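You operate a simulated robot arm through the tools that you are given. There is no shell and no other tool.

Carry out the task below with a simulated two-armed robot. There is one attempt and no reset: what you move stays moved.

Task
Open the right bench door, fetch the white cloth and set it in the right bench cupboard, then shut the door. Take the lid off the green tin and lay it down on the low end of the desk. Open the narrow desk drawer, take the black cup and leave it in the inside of the narrow desk drawer, then shut the drawer. Shut the clips drawer. Put the brass scoop on the long bench top away on the low end of the desk. Take the brush from the long bench top and leave it on the free end of the middle shelf. Do these in any order.
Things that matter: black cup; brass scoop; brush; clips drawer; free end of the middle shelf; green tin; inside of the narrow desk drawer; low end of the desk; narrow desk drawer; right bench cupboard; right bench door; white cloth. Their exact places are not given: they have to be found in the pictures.

Only the result counts: the job must be done as asked and must still hold three seconds after the hand-in. Knocking over, shifting, dropping, spilling or breaking anything else fails it. A push-on lid holds only when it is set on centred and level and pressed home; a screw cap is set on level and turned clockwise until tight. Flat cloth is picked up by pressing the open fingertips on it (5 to 10 N) and closing them slowly along it; thin cloth reads only 2 to 8 mm in the jaws.

Robot
Two 7-joint arms with fingered hands on one trunk, on a base that moves. Base frame: it is fixed to the floor where the robot stands at the start and does not move with it; the origin is under the middle of the robot, x ahead of it, y to its left, z up. Lengths are in mm, angles in degrees, forces in N, time in s.
The left shoulder is at the start at [72, 155, 909], the right one opposite. With the tool pointing down near the work surface each hand reaches from about 100 to 840 mm from the robot's upright axis, wherever it stands, measured 20 degrees to its own side. Places, roughly: black cup (7x7x5 cm) [-3100, -1700, 800]; brass scoop (12x5x4 cm) [-1800, -2900, 900]; brush (8x5x6 cm) [-2300, -3700, 900]; clips drawer [-3000, -800, 800]; free end of the middle shelf (27x12 cm) [-6460, -2320, 620]; green tin [-2750, -1750, 750]; inside of the narrow desk drawer [-3500, -1400, 600]; low end of the desk [-3100, -1600, 800]; narrow desk drawer [-3500, -1500, 600]; right bench cupboard [-1800, -3300, 100]; right bench door [-2100, -3100, 400]; white cloth (11x7x4 cm) [-2900, -1800, 800]. Payload 4 kg a hand.
The tool frame of a hand sits at the grasp point between the pads (the TCP): z along the fingers, y along the line on which they close. The tips reach 30 mm beyond it. The gripper opens to 104 mm; its body begins 35 mm behind the TCP. The gripper is a hand of 3 fingers: y runs from the thumb to the fingers, the wrist lies at [-15, -104, -178] in the tool frame, and closing takes about 1.5 s.
Orientation is that of the tool frame in the base frame, as [roll, pitch, yaw] about the fixed x, y, z axes, in that order (R = Rz(yaw) Ry(pitch) Rx(roll)). With the fingers straight down and the wrist toward the robot, the tool's x, y and z point along [0, 1, 0], [1, 0, 0] and [0, 0, -1] of the base frame.

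Tools
- The arms move only by the tool jog_arm. It takes "left_rows", "right_rows" or both (then of equal length, played together; a hand with none holds still); each is a list of rows, each an object (a shift or turn left out is 0, a gripper value left out holds the last) with "offset": the shift along the base's x, y, z in units of 25 mm (1.0 is 25 mm), a list of three; "angular": the turn, a rotation vector about the base's x, y, z in units of 4 degrees (1.0 is 4 degrees), a list of three; "grip": the opening, from 0 (shut) to 1 (fully open). In form: [{"offset": [tx, ty, tz], "angular": [rx, ry, rz], "grip": grip}, ...]. A call has 1 to 20 rows; each row shifts and turns the commanded pose from where the row before left it. A call with a number of a shift or a turn outside -1 to 1 is refused whole. A row lasts 0.2 s, in which the tool goes at most 50 mm and 8.6 degrees; a call with a longer step from one row to the next is refused whole, and so is a gripper value outside its range. A pose out of reach is approached as far as the arm can. The call stops where the force on the tool passes 40 N (or 10 N more than at its start, if that is more) or the arm is blocked; 0.2 s more then pass. Each finger travels about 153 mm/s and halts on what it meets, pressing with about 21 N; the grip force reading is that of the motor and also rises with nothing between the fingers. The clock runs only during rows and for 0.2 s after the last one: add rows that do not move to give the fingers time. The reply holds the time, the measured pose of the TCP, the force on the tool along the base axes, the opening and the grip force, in the units named above and with some noise, with the torque about the TCP (base axes, N m) and any sound that the robot's microphone picked up, and new pictures: "show" is both (left out), scene, wrist or none (wrist: the cameras of the hands that moved).
- Cameras (640 x 400 px; columns grow to the right, rows downward): "scene" is now at [137.9, 6.9, 1129.4]; the picture's right is [0.07, -1.00, -0.00], its down [-0.64, -0.04, -0.76] and it looks along [0.76, 0.05, -0.65] (base axes); focal length 255 px, centre (320, 200). "left" rides on the left gripper at [-64, -94, -117] in its tool frame; the picture's right is [-0.72, -0.33, 0.61], its down [0.64, -0.65, 0.40] and it looks along [0.27, 0.68, 0.68] (tool axes); focal length 238 px, centre (320, 200). "right" rides on the right gripper at [64, -94, -117] in its tool frame; the picture's right is [-0.72, 0.33, -0.61], its down [-0.64, -0.65, 0.40] and it looks along [-0.27, 0.68, 0.68] (tool axes); focal length 238 px, centre (320, 200).
- raise_lower(by): slides the trunk up (or, below 0, down) by that many mm; the arms and the scene camera ride with it, the base frame stays. It gives what a move gives, with no picture.
- drive_base(legs): drives the robot by 1 to 6 legs, each [ahead, left, turn to the left] in mm, mm and degrees, along the robot's own axes; the way and the turn of a leg run together, so that a leg with both is an arc; at most 1500 mm and 180 degrees a leg. The arms and the cameras ride along, it lands a little off, and it stops where it bumps. It gives what a move gives, and a new picture of the scene camera.
- set_grasp(shape, hand): the hand has 3 fingers and takes this shape, open, in about a second: jaw (thumb against the fingers, like two jaws); tri (thumb and two fingers); tip (a fingertip pinch); poke (one finger out to press); point (the index stretched); flat (the hand flat); cup (the hand cupped); fist (a fist). The gripper value then closes the fingers along that shape, each until it touches; the sizes above hold for jaw. It gives what a move gives, with no picture.
- pan_tilt(pan, tilt): turns the head with the scene camera to pan (to the left, within 86 degrees either way) and tilt (down, from -29 to 69), counted from straight ahead of the robot. It gives what a move gives, and a new picture of the scene camera.
- probe_pixels(camera, pixels): for up to 12 pixels [column, row] of the newest picture of that camera ("zoom" is the newest enlarged one), the place [x, y, z] in the base frame of the surface seen there, good to about 2 mm. It takes no simulated time.
- zoom(camera, box): a new picture of the part [left, top, right, bottom] of that camera's present view, enlarged. It takes no simulated time.
- sign_off(): hands the job in; it is judged then, once.

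Unless the task says otherwise, let go and move clear before handing in.

The tools are called after "Call:" by a JSON object that holds its "method" and its "body". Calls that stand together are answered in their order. jog_arm: Moves the arms, as the interface text tells. Its arguments: {"type":"object","properties":{"left_rows":{"type":"array","items":{"type":"object","properties":{"offset":{"type":"array","items":{"type":"number"}},"angular":{"type":"array","items":{"type":"number"}},"grip":{"type":"number"}}}},"right_rows":{"type":"array","items":{"type":"object","properties":{"offset":{"type":"array","items":{"type":"number"}},"angular":{"type":"array","items":{"type":"number"}},"grip":{"type":"number"}}}},"show":{"type":"string","enum":["both","scene","wrist","none"]}},"required":[]} The other tools are called the same way: raise_lower (by) moves the trunk up or down; set_grasp (shape, hand) gives the hand a shape; drive_base (legs) drives the base; pan_tilt (pan, tilt) turns the head that bears the scene camera; probe_pixels (camera, pixels) gives the place of the surface under pixels of a picture; zoom (camera, box) takes an enlarged picture of a part of a camera's view; sign_off () hands the job in.

At the start:

```text
time: 0.0
left_position: [572.8, 211.7, 678.4]
left_orientation: [-180.0, 0.0, 90.0]
left_force: [0.0, -0.5, -0.4]
left_torque: [0.0, -0.05, 0.01]
left_width: 103.5
left_finger_force: 0.0
left_shape: jaw
right_position: [450.1, -238.8, 660.7]
right_orientation: [-179.9, 0.0, 90.0]
right_force: [0.2, 0.0, -0.9]
right_torque: [-0.01, 0.03, 0.01]
right_width: 103.9
right_finger_force: 0.0
right_shape: jaw
trunk travel left (down, up): [-325.0, 615.0]
robot x, y, heading: [-1.4, 1.1, 0.2]
head pan, tilt (commanded): [3.9, 40.1]
```

scene: 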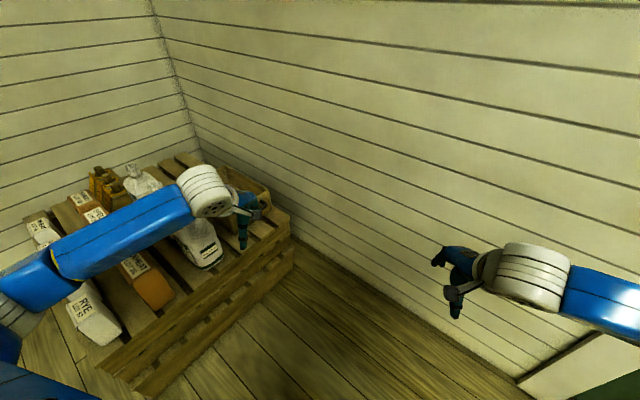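
right: 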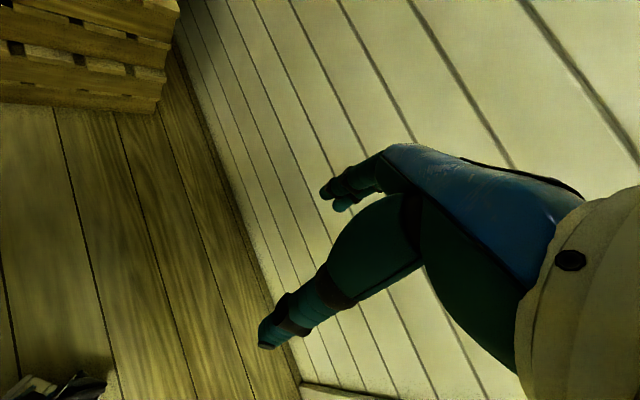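
left: 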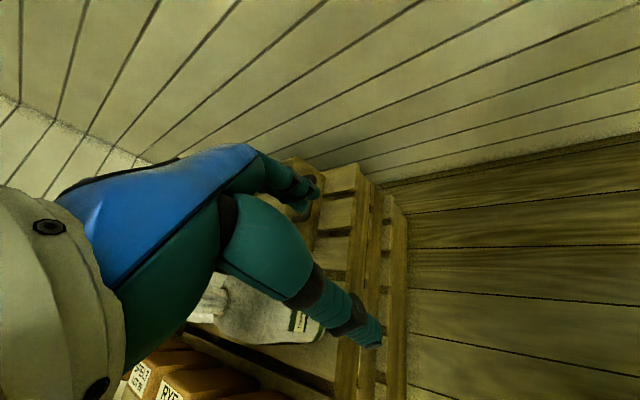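

The scene picture shows only a pallet with bags and a wall ahead; the work lies behind me. I'll look around with the head first to learn the surroundings before driving.

Call:
{"method": "pan_tilt", "body": {"pan": -86, "tilt": 20}}

Call:
{"method": "pan_tilt", "body": {"pan": 86, "tilt": 20}}

```text
time: 1.6
left_position: [572.9, 211.3, 679.8]
left_orientation: [-180.0, 0.0, 90.0]
left_force: [-0.4, 0.4, 0.3]
left_torque: [0.02, -0.03, 0.01]
left_width: 103.7
left_finger_force: 0.0
left_shape: jaw
right_position: [449.0, -239.0, 659.5]
right_orientation: [-180.0, 0.0, 90.0]
right_force: [-0.7, 0.0, -0.4]
right_torque: [-0.02, -0.02, 0.03]
right_width: 103.6
right_finger_force: 0.0
right_shape: jaw
trunk travel left (down, up): [-325.0, 615.0]
robot x, y, heading: [2.9, 3.2, -0.2]
head pan, tilt (commanded): [-85.9, 20.0]
```

scene: 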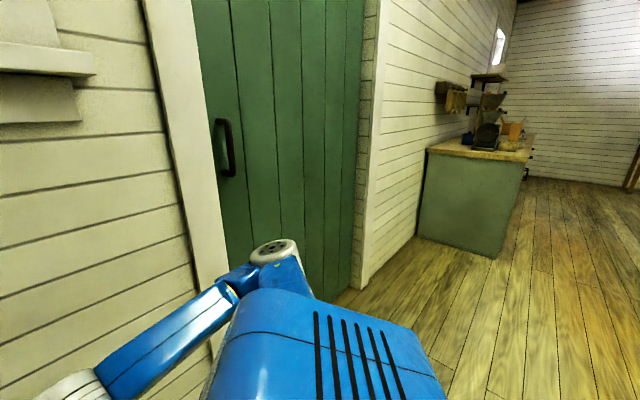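

```text
time: 4.2
left_position: [571.4, 213.0, 679.1]
left_orientation: [180.0, -0.1, 90.0]
left_force: [-0.1, 0.0, 0.5]
left_torque: [0.02, -0.01, -0.01]
left_width: 103.3
left_finger_force: 0.0
left_shape: jaw
right_position: [448.8, -239.6, 659.7]
right_orientation: [180.0, 0.1, 90.0]
right_force: [-0.1, 0.6, 0.0]
right_torque: [0.01, 0.01, 0.02]
right_width: 103.8
right_finger_force: 0.0
right_shape: jaw
trunk travel left (down, up): [-325.0, 615.0]
robot x, y, heading: [1.2, -1.2, -0.2]
head pan, tilt (commanded): [85.9, 20.0]
```

scene: 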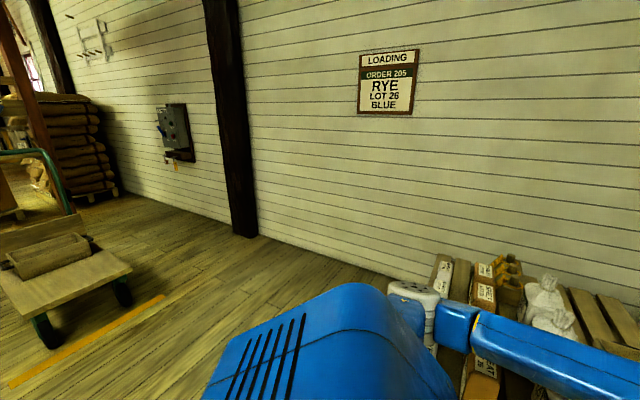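

Behind-right I see a green bench (pixels 430–530,130–250) and at the left a cart with a wall. I'll pull both arms in so I can turn safely, then turn around and look.

Call:
{"method": "jog_arm", "body": {"left_rows": [{"offset": [-1, 0, 0.4]}, {"offset": [-1, 0, 0.4]}, {"offset": [-1, 0, 0.4]}, {"offset": [-1, 0, 0.4]}, {"offset": [-1, 0, 0.4]}, {"offset": [-1, 0, 0.4]}, {"offset": [-1, 0, 0.4]}, {"offset": [-1, 0, 0.4]}, {"offset": [-1, 0, 0.4]}, {"offset": [-1, 0, 0.4]}], "right_rows": [{"offset": [-0.5, 0, 0.5]}, {"offset": [-0.5, 0, 0.5]}, {"offset": [-0.5, 0, 0.5]}, {"offset": [-0.5, 0, 0.5]}, {"offset": [-0.5, 0, 0.5]}, {"offset": [-0.5, 0, 0.5]}, {"offset": [-0.5, 0, 0.5]}, {"offset": [-0.5, 0, 0.5]}, {"offset": [-0.5, 0, 0.5]}, {"offset": [-0.5, 0, 0.5]}], "show": "none"}}

Call:
{"method": "drive_base", "body": {"legs": [[0, 0, -120]]}}

Call:
{"method": "pan_tilt", "body": {"pan": 0, "tilt": 20}}

```text
time: 6.4
left_position: [442.2, 209.0, 743.8]
left_orientation: [180.0, 0.0, 89.9]
left_force: [-0.2, 0.1, 0.4]
left_torque: [0.01, -0.03, -0.03]
left_width: 103.4
left_finger_force: 0.0
left_shape: jaw
left hand out of reach, approached as far as the arm can: row 6, 7, 8, 9, 10
right_position: [429.3, -239.5, 678.6]
right_orientation: [180.0, -0.1, 90.0]
right_force: [-0.5, 0.5, -0.3]
right_torque: [-0.03, 0.02, 0.0]
right_width: 103.6
right_finger_force: 0.1
right_shape: jaw
right hand out of reach, approached as far as the arm can: row 2, 3, 4, 5, 6, 7, 8, 9, 10
trunk travel left (down, up): [-325.0, 615.0]
robot x, y, heading: [-0.9, -2.0, 0.1]
head pan, tilt (commanded): [85.9, 20.0]
```

```text
time: 11.9
left_position: [-58.0, -486.1, 743.3]
left_orientation: [179.9, 0.0, -32.1]
left_force: [0.3, 1.2, 0.0]
left_torque: [0.01, 0.01, 0.03]
left_width: 103.8
left_finger_force: 0.1
left_shape: jaw
right_position: [-432.5, -237.2, 678.5]
right_orientation: [180.0, 0.0, -32.2]
right_force: [0.8, -1.0, 0.2]
right_torque: [-0.01, -0.01, -0.02]
right_width: 103.8
right_finger_force: 0.1
right_shape: jaw
trunk travel left (down, up): [-325.0, 615.0]
robot x, y, heading: [0.1, -0.1, -122.0]
head pan, tilt (commanded): [85.9, 20.0]
```

scene: 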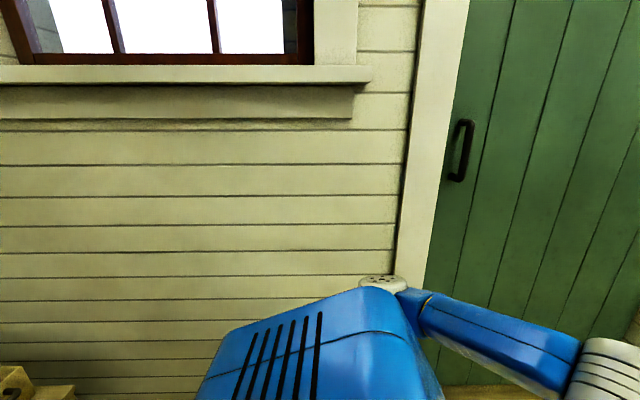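

```text
time: 13.5
left_position: [-58.6, -485.0, 743.3]
left_orientation: [-180.0, 0.0, -32.1]
left_force: [0.4, -0.3, 0.2]
left_torque: [0.0, 0.0, 0.03]
left_width: 103.5
left_finger_force: 0.0
left_shape: jaw
right_position: [-430.5, -237.6, 679.3]
right_orientation: [179.9, 0.1, -32.3]
right_force: [-0.3, 0.6, 1.1]
right_torque: [0.0, 0.02, 0.01]
right_width: 103.7
right_finger_force: 0.1
right_shape: jaw
trunk travel left (down, up): [-325.0, 615.0]
robot x, y, heading: [-0.5, -2.5, -122.2]
head pan, tilt (commanded): [0.0, 20.0]
```

scene: 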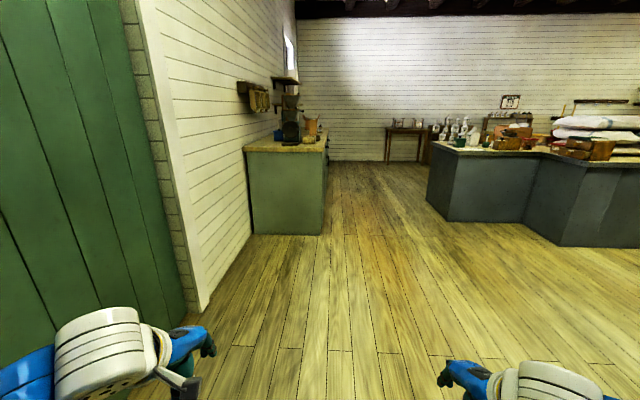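

Now I see the long bench (245–330, 75–235) on the left and a dark desk island (430–640, 110–250) on the right. I'll probe some points to map them.

Call:
{"method": "probe_pixels", "body": {"camera": "scene", "pixels": [[247, 232], [320, 233], [247, 150], [321, 150], [449, 220], [428, 200], [524, 224], [560, 245], [462, 150], [530, 150], [388, 160], [500, 135]]}}

Call:
{"method": "zoom", "body": {"camera": "scene", "box": [230, 60, 450, 200]}}

Call:
{"method": "zoom", "body": {"camera": "scene", "box": [420, 80, 640, 220]}}

```text
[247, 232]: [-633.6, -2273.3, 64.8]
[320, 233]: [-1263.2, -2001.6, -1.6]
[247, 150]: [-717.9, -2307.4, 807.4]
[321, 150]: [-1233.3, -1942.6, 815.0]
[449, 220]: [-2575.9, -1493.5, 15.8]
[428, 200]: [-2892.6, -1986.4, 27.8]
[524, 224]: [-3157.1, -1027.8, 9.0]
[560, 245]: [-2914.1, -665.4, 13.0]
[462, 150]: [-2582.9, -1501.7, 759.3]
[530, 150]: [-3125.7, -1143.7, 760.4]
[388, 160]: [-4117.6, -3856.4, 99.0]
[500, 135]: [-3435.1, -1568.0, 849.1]
```

```text
2.86 times, centred on (340, 130) of scene
```

zoom: 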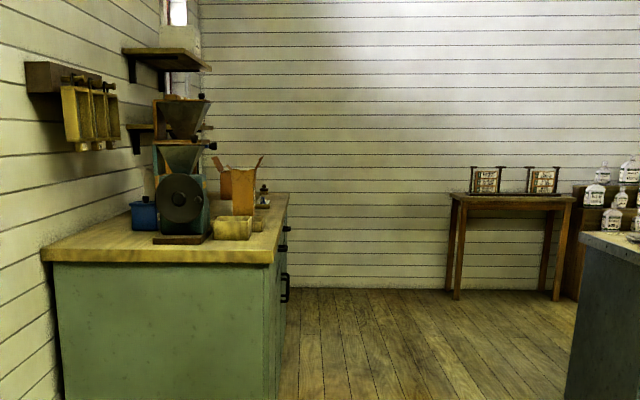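

```text
2.86 times, centred on (530, 150) of scene
```

zoom: 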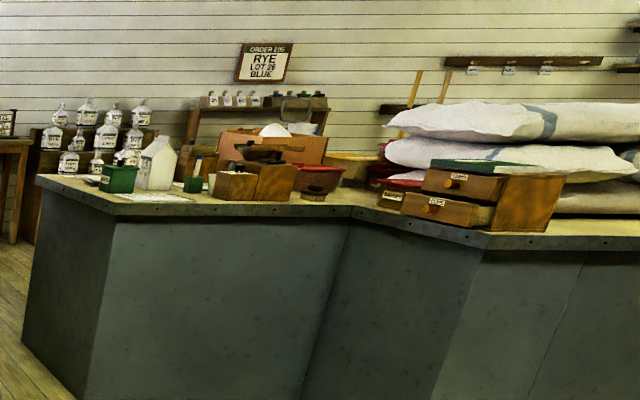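

The long bench runs along heading about −125°, and the desk island stands across an aisle about 1.35 m wide. I'll raise the trunk so the hands clear the tops and drive into the mouth of the aisle.

Call:
{"method": "raise_lower", "body": {"by": 250}}

Call:
{"method": "drive_base", "body": {"legs": [[950, -300, 0], [950, -300, 0]]}}

```text
time: 16.1
left_position: [-58.5, -485.4, 993.7]
left_orientation: [-179.9, 0.0, -32.1]
left_force: [0.2, 1.0, 0.9]
left_torque: [0.02, -0.03, 0.03]
left_width: 103.5
left_finger_force: 0.0
left_shape: jaw
right_position: [-433.3, -236.4, 929.9]
right_orientation: [-180.0, 0.0, -32.3]
right_force: [-0.7, 0.6, -0.7]
right_torque: [-0.01, 0.0, 0.01]
right_width: 103.8
right_finger_force: 0.1
right_shape: jaw
trunk travel left (down, up): [-575.0, 365.0]
robot x, y, heading: [-2.1, -2.2, -122.1]
head pan, tilt (commanded): [0.0, 20.0]
```

```text
time: 26.1
left_position: [-1525.1, -1813.3, 993.2]
left_orientation: [179.9, 0.0, -29.5]
left_force: [0.6, 0.0, -0.1]
left_torque: [0.02, 0.0, 0.01]
left_width: 103.5
left_finger_force: 0.1
left_shape: jaw
right_position: [-1909.6, -1581.2, 930.2]
right_orientation: [180.0, 0.0, -29.5]
right_force: [0.3, -0.5, 0.1]
right_torque: [-0.01, 0.01, -0.04]
right_width: 103.7
right_finger_force: 0.0
right_shape: jaw
trunk travel left (down, up): [-575.0, 365.0]
robot x, y, heading: [-1491.6, -1322.3, -119.5]
head pan, tilt (commanded): [0.0, 20.0]
```

scene: 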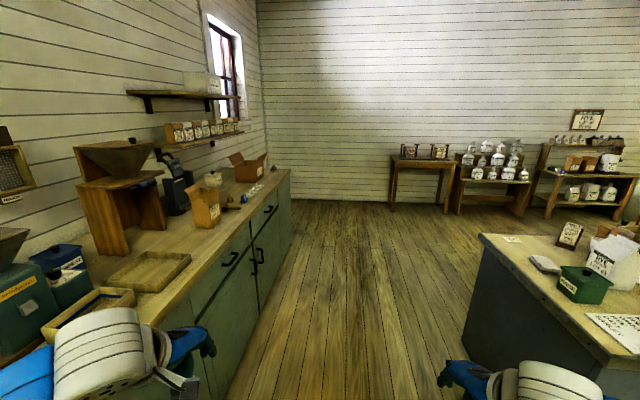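

I'm in the aisle; bench with doors at left (190–290, 200–380) and the desk end at right with the green tin (585,283). Let me zoom in on both.

Call:
{"method": "zoom", "body": {"camera": "scene", "box": [100, 120, 320, 260]}}

Call:
{"method": "zoom", "body": {"camera": "scene", "box": [420, 130, 640, 270]}}

Call:
{"method": "pan_tilt", "body": {"pan": -45, "tilt": 25}}

```text
2.86 times, centred on (210, 190) of scene
```

zoom: 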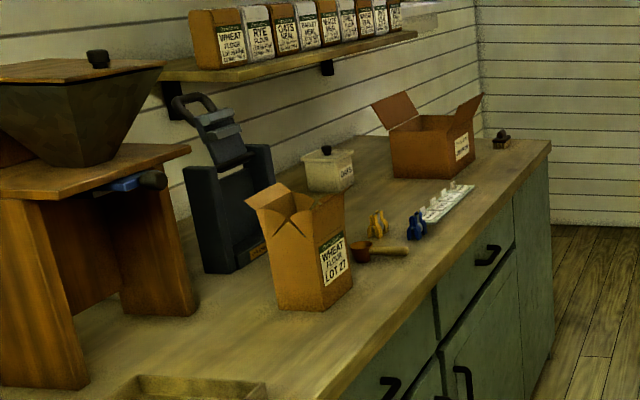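

```text
2.86 times, centred on (530, 200) of scene
```

zoom: 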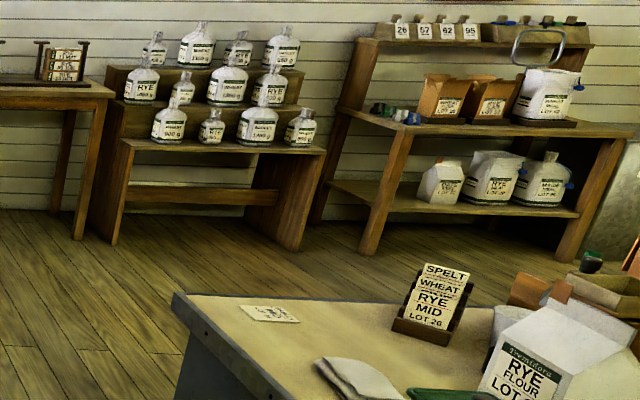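

```text
time: 27.2
left_position: [-1526.0, -1813.0, 994.5]
left_orientation: [179.9, 0.0, -29.5]
left_force: [-0.1, -0.1, -0.3]
left_torque: [0.0, 0.0, 0.04]
left_width: 103.5
left_finger_force: 0.1
left_shape: jaw
right_position: [-1912.0, -1581.8, 929.5]
right_orientation: [179.9, 0.0, -29.5]
right_force: [-1.0, 0.7, -0.4]
right_torque: [-0.04, 0.0, -0.01]
right_width: 103.6
right_finger_force: 0.1
right_shape: jaw
trunk travel left (down, up): [-575.0, 365.0]
robot x, y, heading: [-1489.1, -1328.3, -119.4]
head pan, tilt (commanded): [-45.0, 25.0]
```

scene: 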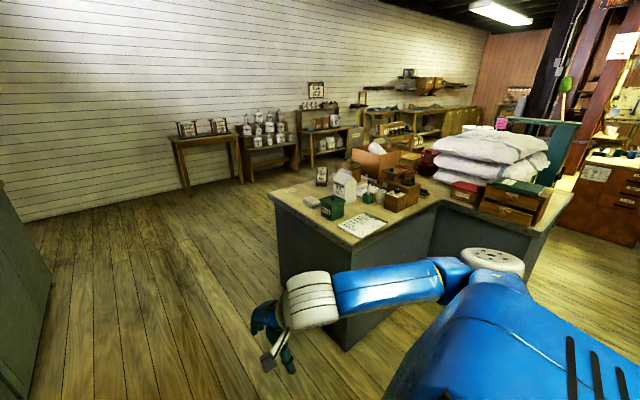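

Call:
{"method": "zoom", "body": {"camera": "scene", "box": [280, 130, 420, 230]}}

Call:
{"method": "zoom", "body": {"camera": "scene", "box": [400, 110, 600, 240]}}

Call:
{"method": "zoom", "body": {"camera": "scene", "box": [280, 60, 480, 180]}}

```text
4.00 times, centred on (350, 180) of scene
```

zoom: 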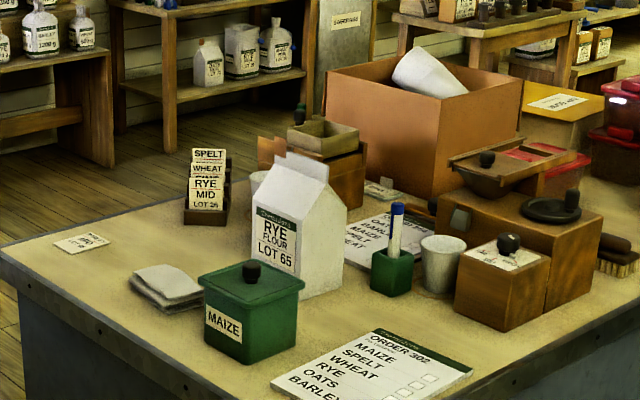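

```text
3.08 times, centred on (500, 175) of scene
```

zoom: 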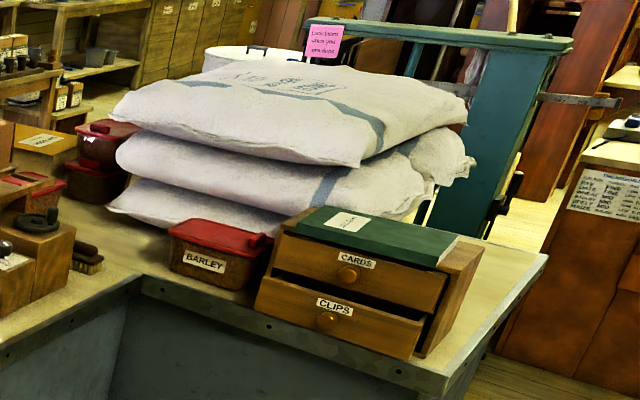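

```text
3.20 times, centred on (380, 120) of scene
```

zoom: 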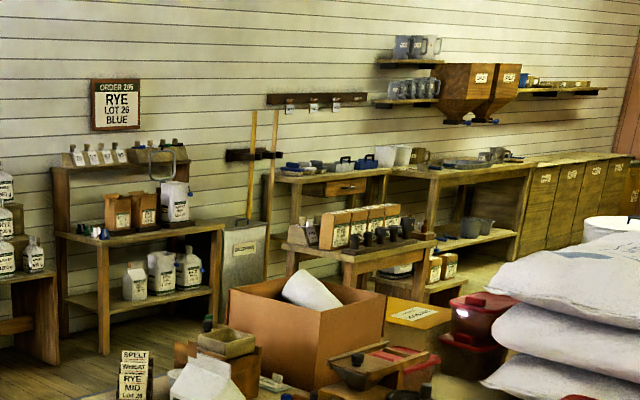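

I see the green MAIZE tin, folded white cloth, clips drawer cabinet (CARDS/CLIPS). Probing key places on the desk.

Call:
{"method": "probe_pixels", "body": {"camera": "scene", "pixels": [[311, 201], [334, 198], [333, 212], [300, 191], [322, 190], [290, 208], [340, 214], [440, 190], [520, 188], [505, 220], [485, 200], [550, 225]]}}

Call:
{"method": "pan_tilt", "body": {"pan": 45, "tilt": 35}}

```text
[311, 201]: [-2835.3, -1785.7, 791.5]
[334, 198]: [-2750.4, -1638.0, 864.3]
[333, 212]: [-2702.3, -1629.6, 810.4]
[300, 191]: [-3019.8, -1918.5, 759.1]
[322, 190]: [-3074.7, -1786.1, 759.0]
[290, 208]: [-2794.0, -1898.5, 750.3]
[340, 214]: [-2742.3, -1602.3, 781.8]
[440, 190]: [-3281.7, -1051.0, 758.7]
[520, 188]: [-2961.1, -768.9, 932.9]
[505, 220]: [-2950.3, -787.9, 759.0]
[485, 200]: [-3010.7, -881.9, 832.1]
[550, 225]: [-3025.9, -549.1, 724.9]
```

```text
time: 28.8
left_position: [-1525.5, -1812.6, 994.0]
left_orientation: [179.8, 0.0, -29.5]
left_force: [0.3, -0.3, -0.1]
left_torque: [0.03, 0.01, -0.02]
left_width: 103.7
left_finger_force: 0.0
left_shape: jaw
right_position: [-1909.8, -1582.5, 930.2]
right_orientation: [179.9, 0.0, -29.6]
right_force: [0.0, -0.8, 0.6]
right_torque: [0.01, 0.0, -0.02]
right_width: 103.8
right_finger_force: 0.2
right_shape: jaw
trunk travel left (down, up): [-575.0, 365.0]
robot x, y, heading: [-1490.5, -1324.9, -119.6]
head pan, tilt (commanded): [45.0, 35.0]
```

scene: 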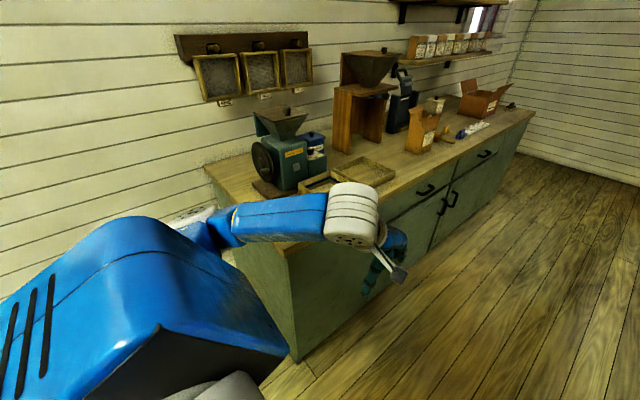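

The bench has drawers above and two doors with adjacent handles (440,205 and 452,198). I'll check my own footprint by looking down before squeezing into the aisle.

Call:
{"method": "pan_tilt", "body": {"pan": 0, "tilt": 69}}

Call:
{"method": "probe_pixels", "body": {"camera": "scene", "pixels": [[320, 380], [200, 380], [440, 380], [320, 330], [100, 350], [540, 350]]}}

```text
time: 29.9
left_position: [-1525.5, -1811.9, 993.5]
left_orientation: [179.9, -0.1, -29.5]
left_force: [0.9, -0.5, 0.5]
left_torque: [0.03, 0.01, -0.03]
left_width: 103.7
left_finger_force: 0.0
left_shape: jaw
right_position: [-1909.8, -1581.1, 929.6]
right_orientation: [179.9, 0.0, -29.5]
right_force: [0.0, -0.6, 0.6]
right_torque: [0.01, 0.01, -0.02]
right_width: 103.5
right_finger_force: 0.1
right_shape: jaw
trunk travel left (down, up): [-575.0, 365.0]
robot x, y, heading: [-1491.0, -1328.2, -119.6]
head pan, tilt (commanded): [0.0, 68.8]
```

scene: 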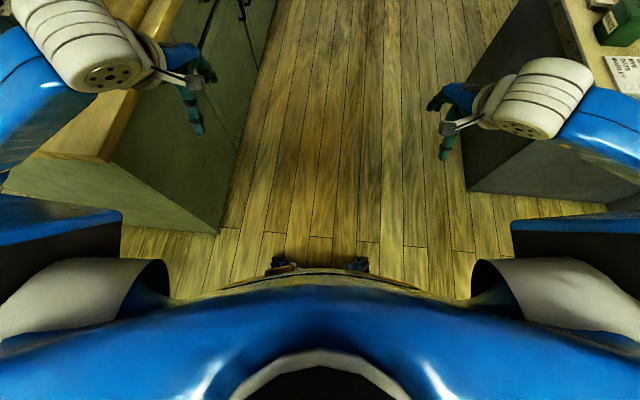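

```text
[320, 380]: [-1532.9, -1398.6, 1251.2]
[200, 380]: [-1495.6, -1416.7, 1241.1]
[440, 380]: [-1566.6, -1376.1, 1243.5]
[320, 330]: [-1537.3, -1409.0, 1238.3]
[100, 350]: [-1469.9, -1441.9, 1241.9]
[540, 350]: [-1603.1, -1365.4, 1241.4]
```

Call:
{"method": "probe_pixels", "body": {"camera": "scene", "pixels": [[320, 272], [280, 264], [357, 262], [260, 280], [385, 282], [320, 260], [120, 320], [520, 320], [60, 230], [580, 230], [620, 25], [628, 80]]}}

```text
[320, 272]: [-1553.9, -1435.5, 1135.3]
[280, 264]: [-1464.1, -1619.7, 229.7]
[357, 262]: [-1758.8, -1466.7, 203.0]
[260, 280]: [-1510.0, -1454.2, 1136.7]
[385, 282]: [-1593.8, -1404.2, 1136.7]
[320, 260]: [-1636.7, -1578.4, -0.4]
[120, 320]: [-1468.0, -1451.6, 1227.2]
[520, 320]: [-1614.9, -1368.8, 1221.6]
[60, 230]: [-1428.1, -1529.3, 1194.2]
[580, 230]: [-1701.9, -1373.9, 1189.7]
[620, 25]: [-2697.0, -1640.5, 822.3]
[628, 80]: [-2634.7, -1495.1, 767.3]
```

The base radius is ~300 mm, so the aisle is wide enough. I'll measure the exact bench and desk orientation from this downward view.

Call:
{"method": "probe_pixels", "body": {"camera": "scene", "pixels": [[212, 225], [236, 140], [262, 40], [468, 180], [500, 60], [60, 152], [110, 158], [140, 100], [200, 10], [490, 40], [240, 120], [565, 15]]}}

Call:
{"method": "pan_tilt", "body": {"pan": 0, "tilt": 40}}

```text
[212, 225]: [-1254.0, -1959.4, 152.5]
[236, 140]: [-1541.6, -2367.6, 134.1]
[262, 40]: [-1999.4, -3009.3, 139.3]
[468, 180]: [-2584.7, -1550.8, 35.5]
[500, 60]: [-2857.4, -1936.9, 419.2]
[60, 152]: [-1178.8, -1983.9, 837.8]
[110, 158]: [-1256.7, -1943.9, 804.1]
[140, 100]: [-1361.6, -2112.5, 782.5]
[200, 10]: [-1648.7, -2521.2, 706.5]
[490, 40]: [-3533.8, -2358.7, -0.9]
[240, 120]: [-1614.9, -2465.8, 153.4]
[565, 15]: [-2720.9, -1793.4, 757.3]
```

```text
time: 30.9
left_position: [-1525.7, -1812.2, 994.6]
left_orientation: [179.9, 0.0, -29.5]
left_force: [0.2, -0.3, -0.4]
left_torque: [0.04, 0.03, -0.02]
left_width: 103.8
left_finger_force: 0.2
left_shape: jaw
right_position: [-1910.0, -1581.8, 929.1]
right_orientation: [179.9, 0.0, -29.6]
right_force: [-0.4, 0.4, -0.1]
right_torque: [-0.01, 0.0, 0.0]
right_width: 104.0
right_finger_force: 0.1
right_shape: jaw
trunk travel left (down, up): [-575.0, 365.0]
robot x, y, heading: [-1490.7, -1324.3, -119.4]
head pan, tilt (commanded): [0.0, 40.0]
```

scene: 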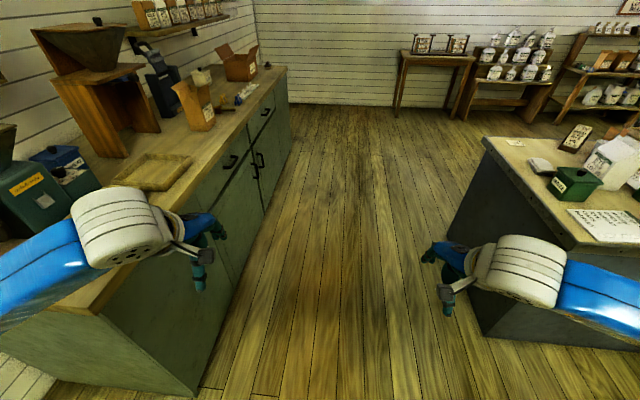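

Bench and desk are both aligned at heading −125.4°, aisle ~1.28 m wide. I'll drive into the aisle next to the desk end and turn right to face the cloth and tin.

Call:
{"method": "drive_base", "body": {"legs": [[1042, -286, 0], [0, 0, -96]]}}

```text
time: 40.5
left_position: [-2744.3, -2006.2, 993.8]
left_orientation: [179.9, 0.0, -125.5]
left_force: [-0.5, 0.2, 0.6]
left_torque: [0.0, 0.01, 0.0]
left_width: 103.8
left_finger_force: 0.0
left_shape: jaw
right_position: [-2472.7, -1649.2, 928.5]
right_orientation: [179.9, 0.0, -125.4]
right_force: [0.6, -0.2, -0.3]
right_torque: [-0.04, -0.03, -0.03]
right_width: 103.6
right_finger_force: 0.0
right_shape: jaw
trunk travel left (down, up): [-575.0, 365.0]
robot x, y, heading: [-2261.1, -2091.3, 144.7]
head pan, tilt (commanded): [0.0, 40.0]
```

scene: 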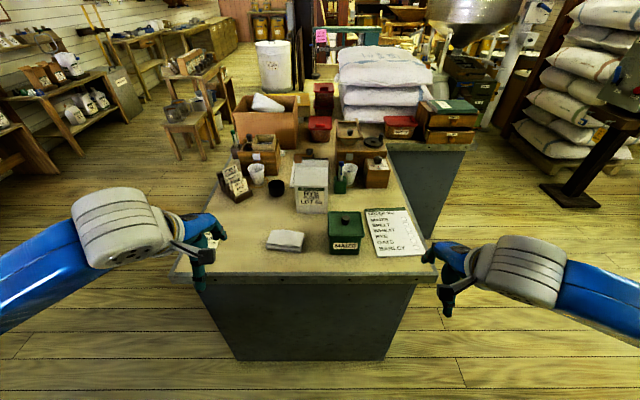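

I'm squarely facing the desk end: cloth at (285,240), tin at (344,230). I'll zoom in for details.

Call:
{"method": "zoom", "body": {"camera": "scene", "box": [180, 100, 460, 280]}}

Call:
{"method": "zoom", "body": {"camera": "scene", "box": [210, 120, 330, 200]}}

Call:
{"method": "probe_pixels", "body": {"camera": "scene", "pixels": [[284, 238], [268, 247], [300, 246], [278, 232], [302, 234], [346, 217], [330, 248], [358, 250], [344, 226], [240, 230], [236, 255], [180, 272]]}}

```text
2.22 times, centred on (320, 190) of scene
```

zoom: 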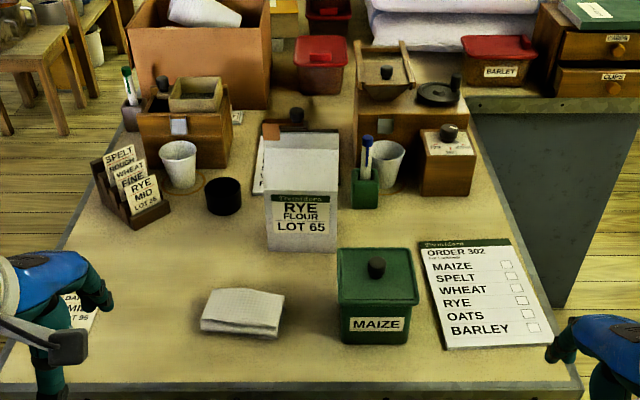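

```text
5.00 times, centred on (270, 160) of scene
```

zoom: 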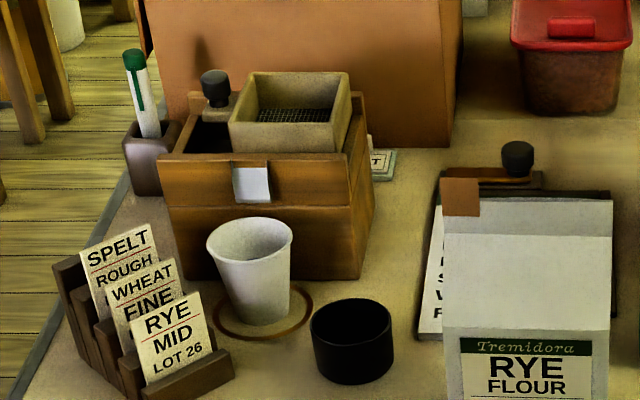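

```text
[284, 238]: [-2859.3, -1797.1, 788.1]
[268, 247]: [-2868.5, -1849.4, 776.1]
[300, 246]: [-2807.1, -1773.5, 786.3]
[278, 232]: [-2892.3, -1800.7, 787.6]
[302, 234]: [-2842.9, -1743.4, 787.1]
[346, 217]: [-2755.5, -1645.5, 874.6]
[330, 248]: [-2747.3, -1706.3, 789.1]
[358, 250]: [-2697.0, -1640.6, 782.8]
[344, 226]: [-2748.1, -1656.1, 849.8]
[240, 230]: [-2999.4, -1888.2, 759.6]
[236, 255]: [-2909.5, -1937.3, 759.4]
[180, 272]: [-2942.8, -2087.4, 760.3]
```

The black cup sits at (278,168), cloth at (285,240). I'll zoom on the cloth for exact corners.

Call:
{"method": "zoom", "body": {"camera": "scene", "box": [250, 205, 370, 265]}}

```text
5.33 times, centred on (310, 235) of scene
```

zoom: 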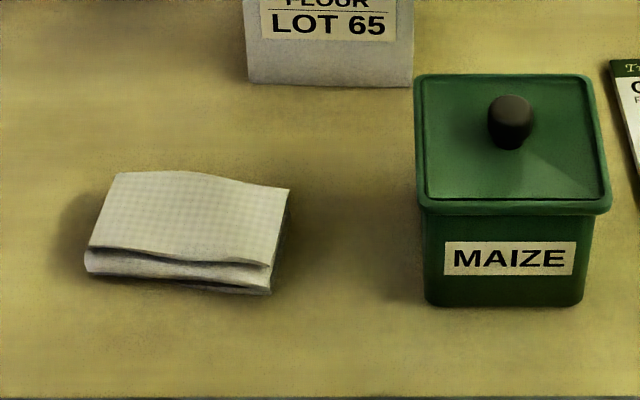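

Call:
{"method": "probe_pixels", "body": {"camera": "zoom", "pixels": [[92, 244], [268, 264], [118, 176], [288, 192], [88, 268], [268, 290], [190, 220], [420, 80], [590, 78], [608, 208], [425, 208], [510, 118]]}}

Call:
{"method": "probe_pixels", "body": {"camera": "zoom", "pixels": [[495, 105], [528, 105], [510, 147], [510, 240], [428, 300], [582, 303], [435, 240], [350, 330], [250, 150], [300, 80], [508, 98], [330, 320]]}}

```text
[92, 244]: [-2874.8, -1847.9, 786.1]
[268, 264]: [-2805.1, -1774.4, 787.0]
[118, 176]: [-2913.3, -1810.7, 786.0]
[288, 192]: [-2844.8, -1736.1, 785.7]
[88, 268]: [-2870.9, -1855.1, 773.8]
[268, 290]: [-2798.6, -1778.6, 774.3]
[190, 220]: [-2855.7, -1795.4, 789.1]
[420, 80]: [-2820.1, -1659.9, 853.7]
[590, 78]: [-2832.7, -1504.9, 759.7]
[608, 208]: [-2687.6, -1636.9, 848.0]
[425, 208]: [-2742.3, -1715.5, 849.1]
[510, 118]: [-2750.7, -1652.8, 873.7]
```

```text
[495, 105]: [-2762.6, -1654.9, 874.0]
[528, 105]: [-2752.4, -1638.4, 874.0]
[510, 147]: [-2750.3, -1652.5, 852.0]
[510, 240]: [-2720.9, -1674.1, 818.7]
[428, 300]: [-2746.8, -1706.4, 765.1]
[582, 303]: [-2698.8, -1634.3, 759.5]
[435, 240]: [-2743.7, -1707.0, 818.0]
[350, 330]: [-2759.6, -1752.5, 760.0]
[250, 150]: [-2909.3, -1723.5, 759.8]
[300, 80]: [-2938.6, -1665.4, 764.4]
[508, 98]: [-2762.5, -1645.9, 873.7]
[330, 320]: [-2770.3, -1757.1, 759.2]
```

Cloth centre is about (−2859, −1792), top z 787, rotated ~9° from me. I'll bring the left hand above it, with its closing axis along the cloth's short side.

Call:
{"method": "jog_arm", "body": {"left_rows": [{"offset": [-0.511, 0.952, 0], "angular": [0, 0, -0.239], "grip": 1}, {"offset": [-0.511, 0.952, 0], "angular": [0, 0, -0.239]}, {"offset": [-0.511, 0.952, 0], "angular": [0, 0, -0.239]}, {"offset": [-0.511, 0.952, 0], "angular": [0, 0, -0.239]}, {"offset": [-0.511, 0.952, 0], "angular": [0, 0, -0.239]}, {"offset": [-0.511, 0.952, 0], "angular": [0, 0, -0.239]}, {"offset": [-0.511, 0.952, 0], "angular": [0, 0, -0.239]}, {"offset": [-0.511, 0.952, 0], "angular": [0, 0, -0.239]}, {"offset": [-0.511, 0.952, 0], "angular": [0, 0, -0.239]}, {"offset": [0, 0, -1]}, {"offset": [0, 0, -1]}, {"offset": [0, 0, -1]}, {"offset": [0, 0, -1]}, {"offset": [0, 0, -1]}]}}

```text
time: 43.5
left_position: [-2859.0, -1791.5, 868.5]
left_orientation: [179.9, -0.1, -134.2]
left_force: [-0.3, -0.6, 0.0]
left_torque: [-0.01, 0.02, -0.04]
left_width: 103.5
left_finger_force: 0.1
left_shape: jaw
right_position: [-2471.2, -1646.4, 929.7]
right_orientation: [179.9, -0.2, -125.7]
right_force: [0.1, -0.7, -0.4]
right_torque: [-0.02, 0.01, 0.0]
right_width: 103.9
right_finger_force: 0.0
right_shape: jaw
trunk travel left (down, up): [-575.0, 365.0]
robot x, y, heading: [-2263.5, -2089.2, 144.5]
head pan, tilt (commanded): [0.0, 40.0]
```

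scene: 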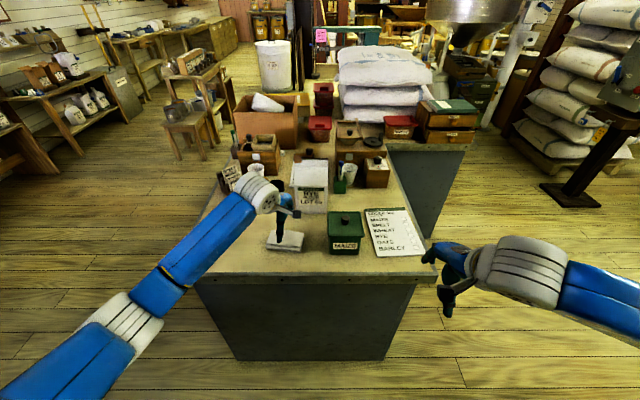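
left: 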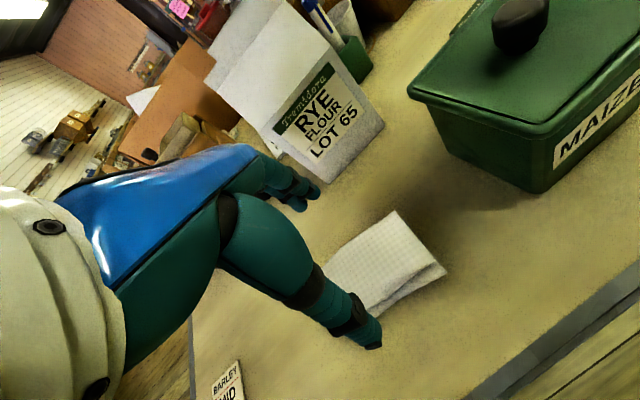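

The hand is centred above the cloth; descending so the tips stand just above the desk beside it.

Call:
{"method": "jog_arm", "body": {"left_rows": [{"offset": [0, 0, -1]}, {"offset": [0, 0, -1]}, {"offset": [0, 0, -0.7]}, {"offset": [0, 0, -0.2]}, {}], "show": "wrist"}}

```text
time: 44.7
left_position: [-2859.0, -1793.0, 796.8]
left_orientation: [179.8, 0.1, -134.1]
left_force: [-0.2, 0.1, 0.1]
left_torque: [0.0, 0.01, 0.0]
left_width: 103.7
left_finger_force: 0.0
left_shape: jaw
right_position: [-2471.2, -1647.5, 929.8]
right_orientation: [179.9, -0.1, -125.4]
right_force: [-0.5, 0.5, -0.7]
right_torque: [0.01, -0.01, 0.03]
right_width: 104.0
right_finger_force: 0.2
right_shape: jaw
trunk travel left (down, up): [-575.0, 365.0]
robot x, y, heading: [-2263.3, -2092.1, 144.5]
head pan, tilt (commanded): [0.0, 40.0]
```

left: 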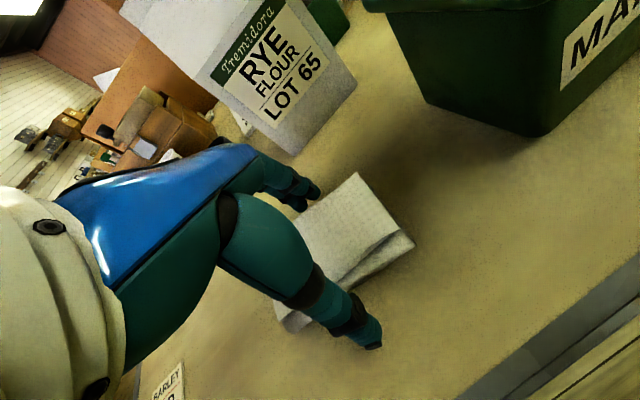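

Thumb and fingers straddle the cloth well. I'll lower a few millimetres and close gradually.

Call:
{"method": "jog_arm", "body": {"left_rows": [{"offset": [0, 0, -0.12], "grip": 0.8}, {"grip": 0.65}, {"grip": 0.55}, {"grip": 0.45}, {"grip": 0.35}, {"grip": 0.25}, {"grip": 0.15}, {"grip": 0.05}, {"grip": 0}, {}, {}, {}], "show": "wrist"}}

```text
time: 47.3
left_position: [-2859.8, -1792.0, 794.1]
left_orientation: [179.9, -0.1, -134.2]
left_force: [0.1, 0.2, -0.5]
left_torque: [-0.01, -0.02, 0.0]
left_width: 62.2
left_finger_force: 21.5
left_shape: jaw
right_position: [-2471.8, -1647.6, 930.2]
right_orientation: [179.9, -0.2, -125.5]
right_force: [-0.4, -0.5, -0.4]
right_torque: [0.01, 0.0, 0.01]
right_width: 103.5
right_finger_force: 0.0
right_shape: jaw
trunk travel left (down, up): [-575.0, 365.0]
robot x, y, heading: [-2265.3, -2090.0, 144.3]
head pan, tilt (commanded): [0.0, 40.0]
```

left: 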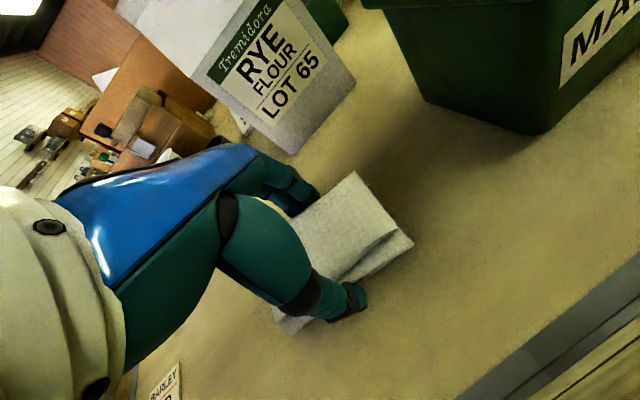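

Grip reads 62 mm at 21 N, so the folded cloth is held. Lifting straight up.

Call:
{"method": "jog_arm", "body": {"left_rows": [{"offset": [0, 0, 0.4]}, {"offset": [0, 0, 0.8]}, {"offset": [0, 0, 1]}, {"offset": [0, 0, 1]}, {"offset": [0, 0, 1]}, {"offset": [0, 0, 1]}, {"offset": [0, 0, 1]}, {"offset": [0, 0, 1]}]}}

```text
time: 49.1
left_position: [-2857.9, -1791.0, 974.1]
left_orientation: [179.9, -0.1, -134.2]
left_force: [0.6, -0.8, -0.9]
left_torque: [0.0, 0.02, -0.02]
left_width: 62.3
left_finger_force: 20.5
left_shape: jaw
right_position: [-2471.3, -1648.1, 928.8]
right_orientation: [179.9, -0.1, -125.5]
right_force: [0.0, 0.1, 0.0]
right_torque: [-0.02, 0.0, 0.03]
right_width: 103.7
right_finger_force: 0.0
right_shape: jaw
trunk travel left (down, up): [-575.0, 365.0]
robot x, y, heading: [-2262.7, -2094.2, 144.6]
head pan, tilt (commanded): [0.0, 40.0]
```

scene: 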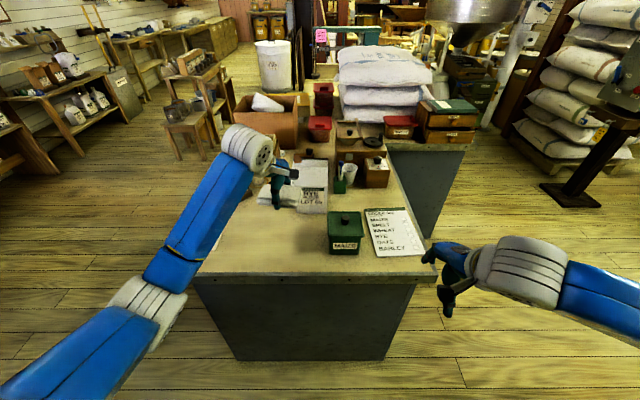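
left: 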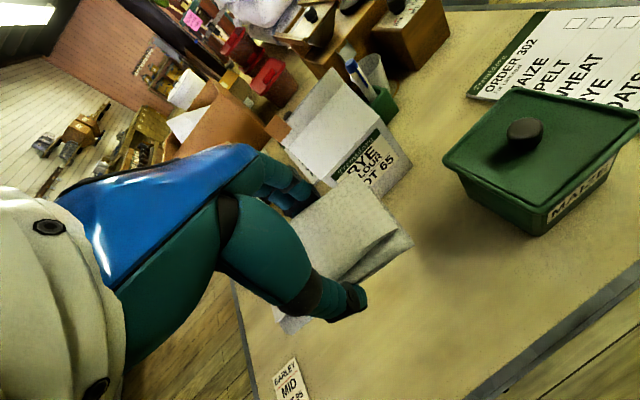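

Cloth is securely held in the left hand. While here, I'll move the left hand aside and bring the right hand over the tin's knob (≈ −2754, −1648, 874).

Call:
{"method": "jog_arm", "body": {"left_rows": [{"offset": [0.13, -0.64, 0]}, {"offset": [0.13, -0.64, 0]}, {"offset": [0.13, -0.64, 0]}, {"offset": [0.13, -0.64, 0]}, {"offset": [0.13, -0.64, 0]}, {"offset": [0.13, -0.64, 0]}, {"offset": [0.13, -0.64, 0]}, {"offset": [0.13, -0.64, 0]}, {"offset": [0.13, -0.64, 0]}, {"offset": [0.13, -0.64, 0]}, {"offset": [0.13, -0.64, 0]}, {"offset": [0.13, -0.64, 0]}], "right_rows": [{"offset": [-0.943, 0, 0.1]}, {"offset": [-0.943, 0, 0.1]}, {"offset": [-0.943, 0, 0.1]}, {"offset": [-0.943, 0, 0.1]}, {"offset": [-0.943, 0, 0]}, {"offset": [-0.943, 0, 0]}, {"offset": [-0.943, 0, 0]}, {"offset": [-0.943, 0, 0]}, {"offset": [-0.943, 0, 0]}, {"offset": [-0.943, 0, 0]}, {"offset": [-0.943, 0, 0]}, {"offset": [-0.943, 0, 0]}]}}

```text
time: 51.7
left_position: [-2820.0, -1985.5, 974.0]
left_orientation: [180.0, 0.2, -134.1]
left_force: [0.0, 0.8, -1.1]
left_torque: [0.01, 0.02, 0.03]
left_width: 62.3
left_finger_force: 20.8
left_shape: jaw
right_position: [-2755.4, -1647.9, 941.2]
right_orientation: [179.9, 0.1, -125.6]
right_force: [0.4, 0.0, -0.6]
right_torque: [0.0, -0.01, 0.01]
right_width: 103.6
right_finger_force: 0.1
right_shape: jaw
trunk travel left (down, up): [-575.0, 365.0]
robot x, y, heading: [-2261.9, -2095.2, 144.5]
head pan, tilt (commanded): [0.0, 40.0]
```

scene: 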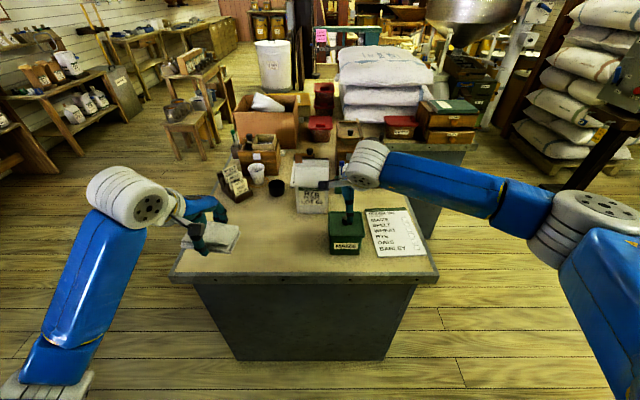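
right: 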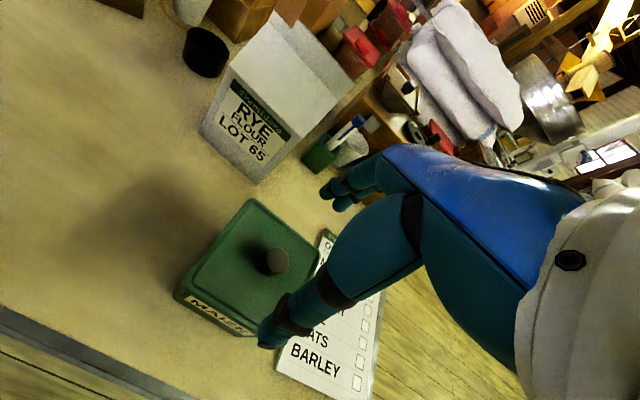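
left: 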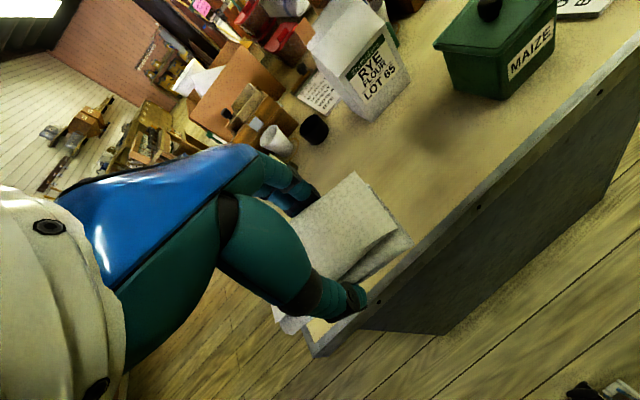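

The right hand is above the knob; descending to put the fingertips around it just above the lid.

Call:
{"method": "jog_arm", "body": {"right_rows": [{"offset": [0, 0, -1]}, {"offset": [0, 0, -0.8]}, {"offset": [0, 0, -0.4]}, {}], "show": "wrist"}}

Call:
{"method": "zoom", "body": {"camera": "right", "box": [160, 140, 400, 380]}}

```text
time: 52.7
left_position: [-2819.4, -1985.3, 974.8]
left_orientation: [179.9, -0.1, -134.2]
left_force: [0.1, -1.0, -0.3]
left_torque: [-0.01, -0.01, 0.03]
left_width: 62.3
left_finger_force: 21.3
left_shape: jaw
right_position: [-2756.1, -1646.7, 885.0]
right_orientation: [179.9, 0.0, -125.7]
right_force: [-0.7, 0.1, -0.3]
right_torque: [0.01, -0.01, -0.02]
right_width: 103.8
right_finger_force: 0.1
right_shape: jaw
trunk travel left (down, up): [-575.0, 365.0]
robot x, y, heading: [-2263.8, -2089.4, 144.4]
head pan, tilt (commanded): [0.0, 40.0]
```

right: 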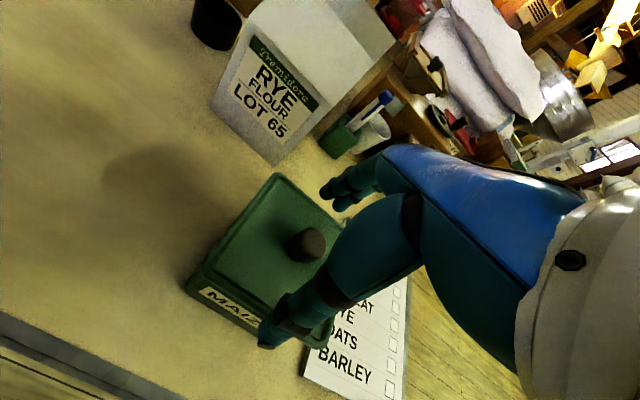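

```text
1.67 times, centred on (280, 260) of right
```

zoom: 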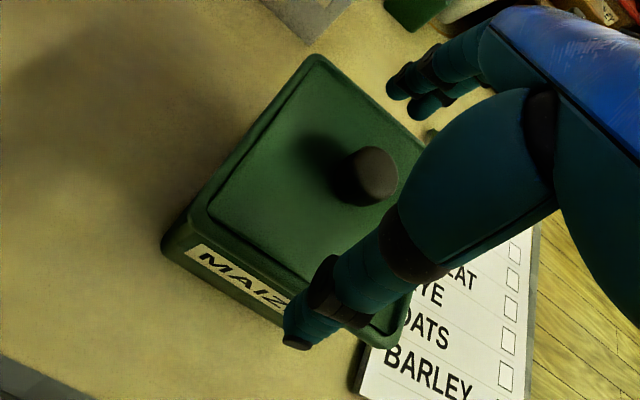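

The knob lies right on the closing line between thumb (265,340) and fingers (330,190). Closing on it.

Call:
{"method": "jog_arm", "body": {"right_rows": [{"grip": 0.8}, {"grip": 0.6}, {"grip": 0.45}, {"grip": 0.35}, {"grip": 0.25}, {"grip": 0.15}, {"grip": 0.05}, {"grip": 0}, {}, {}], "show": "wrist"}}

```text
time: 54.9
left_position: [-2819.3, -1986.2, 974.1]
left_orientation: [179.9, 0.0, -134.3]
left_force: [-0.9, 0.4, -0.1]
left_torque: [0.0, 0.03, 0.03]
left_width: 61.7
left_finger_force: 21.0
left_shape: jaw
right_position: [-2755.8, -1647.7, 885.8]
right_orientation: [179.9, 0.0, -125.6]
right_force: [1.7, -0.5, -1.2]
right_torque: [0.0, 0.03, 0.0]
right_width: 13.9
right_finger_force: 20.3
right_shape: jaw
trunk travel left (down, up): [-575.0, 365.0]
robot x, y, heading: [-2264.1, -2090.2, 144.4]
head pan, tilt (commanded): [0.0, 40.0]
```

right: 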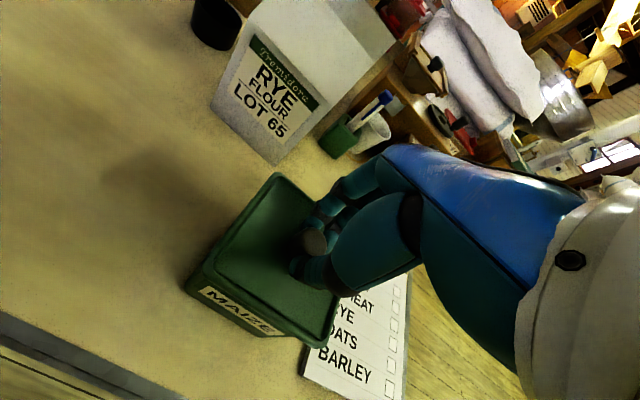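

Grip stopped at 14 mm on the knob. I'll lift slowly and check whether only the lid comes up.

Call:
{"method": "jog_arm", "body": {"right_rows": [{"offset": [0, 0, 0.15]}, {"offset": [0, 0, 0.2]}, {"offset": [0, 0, 0.3]}, {"offset": [0, 0, 0.4]}, {}]}}

```text
time: 56.1
left_position: [-2819.9, -1983.3, 974.2]
left_orientation: [179.8, 0.0, -134.2]
left_force: [-0.1, -0.8, -0.9]
left_torque: [0.01, 0.0, 0.0]
left_width: 62.2
left_finger_force: 20.9
left_shape: jaw
right_position: [-2755.1, -1648.5, 912.0]
right_orientation: [179.9, 0.0, -125.5]
right_force: [-0.3, -0.8, -1.3]
right_torque: [-0.01, -0.01, 0.01]
right_width: 13.8
right_finger_force: 20.7
right_shape: jaw
trunk travel left (down, up): [-575.0, 365.0]
robot x, y, heading: [-2263.7, -2091.3, 144.3]
head pan, tilt (commanded): [0.0, 40.0]
heard: snap
```

scene: 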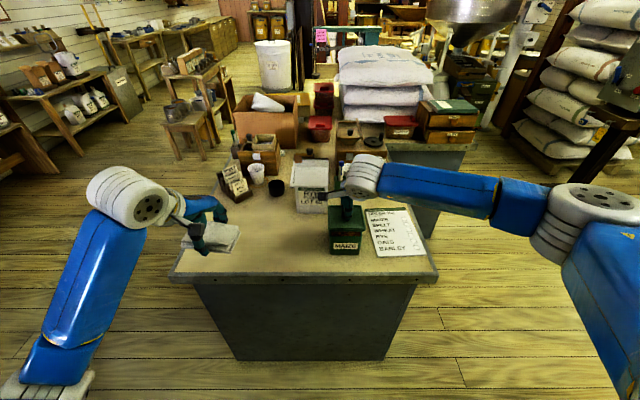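
right: 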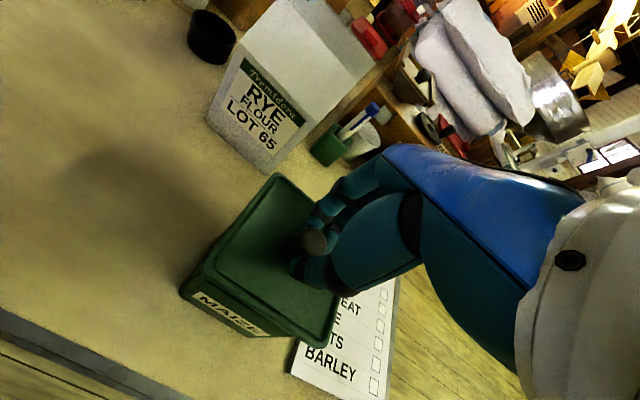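

A snap was heard; zooming to verify the lid has separated from the tin.

Call:
{"method": "zoom", "body": {"camera": "scene", "box": [280, 165, 420, 265]}}

```text
4.00 times, centred on (350, 215) of scene
```

zoom: 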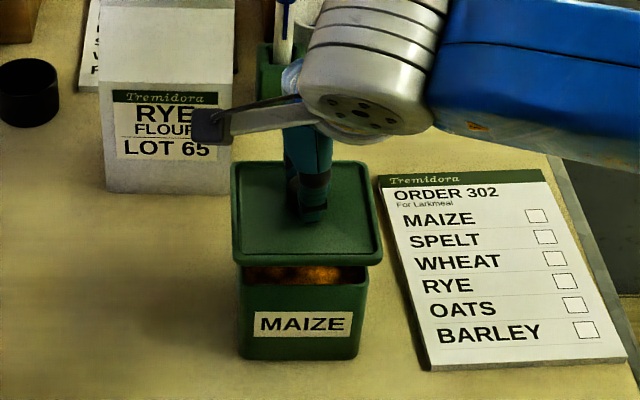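

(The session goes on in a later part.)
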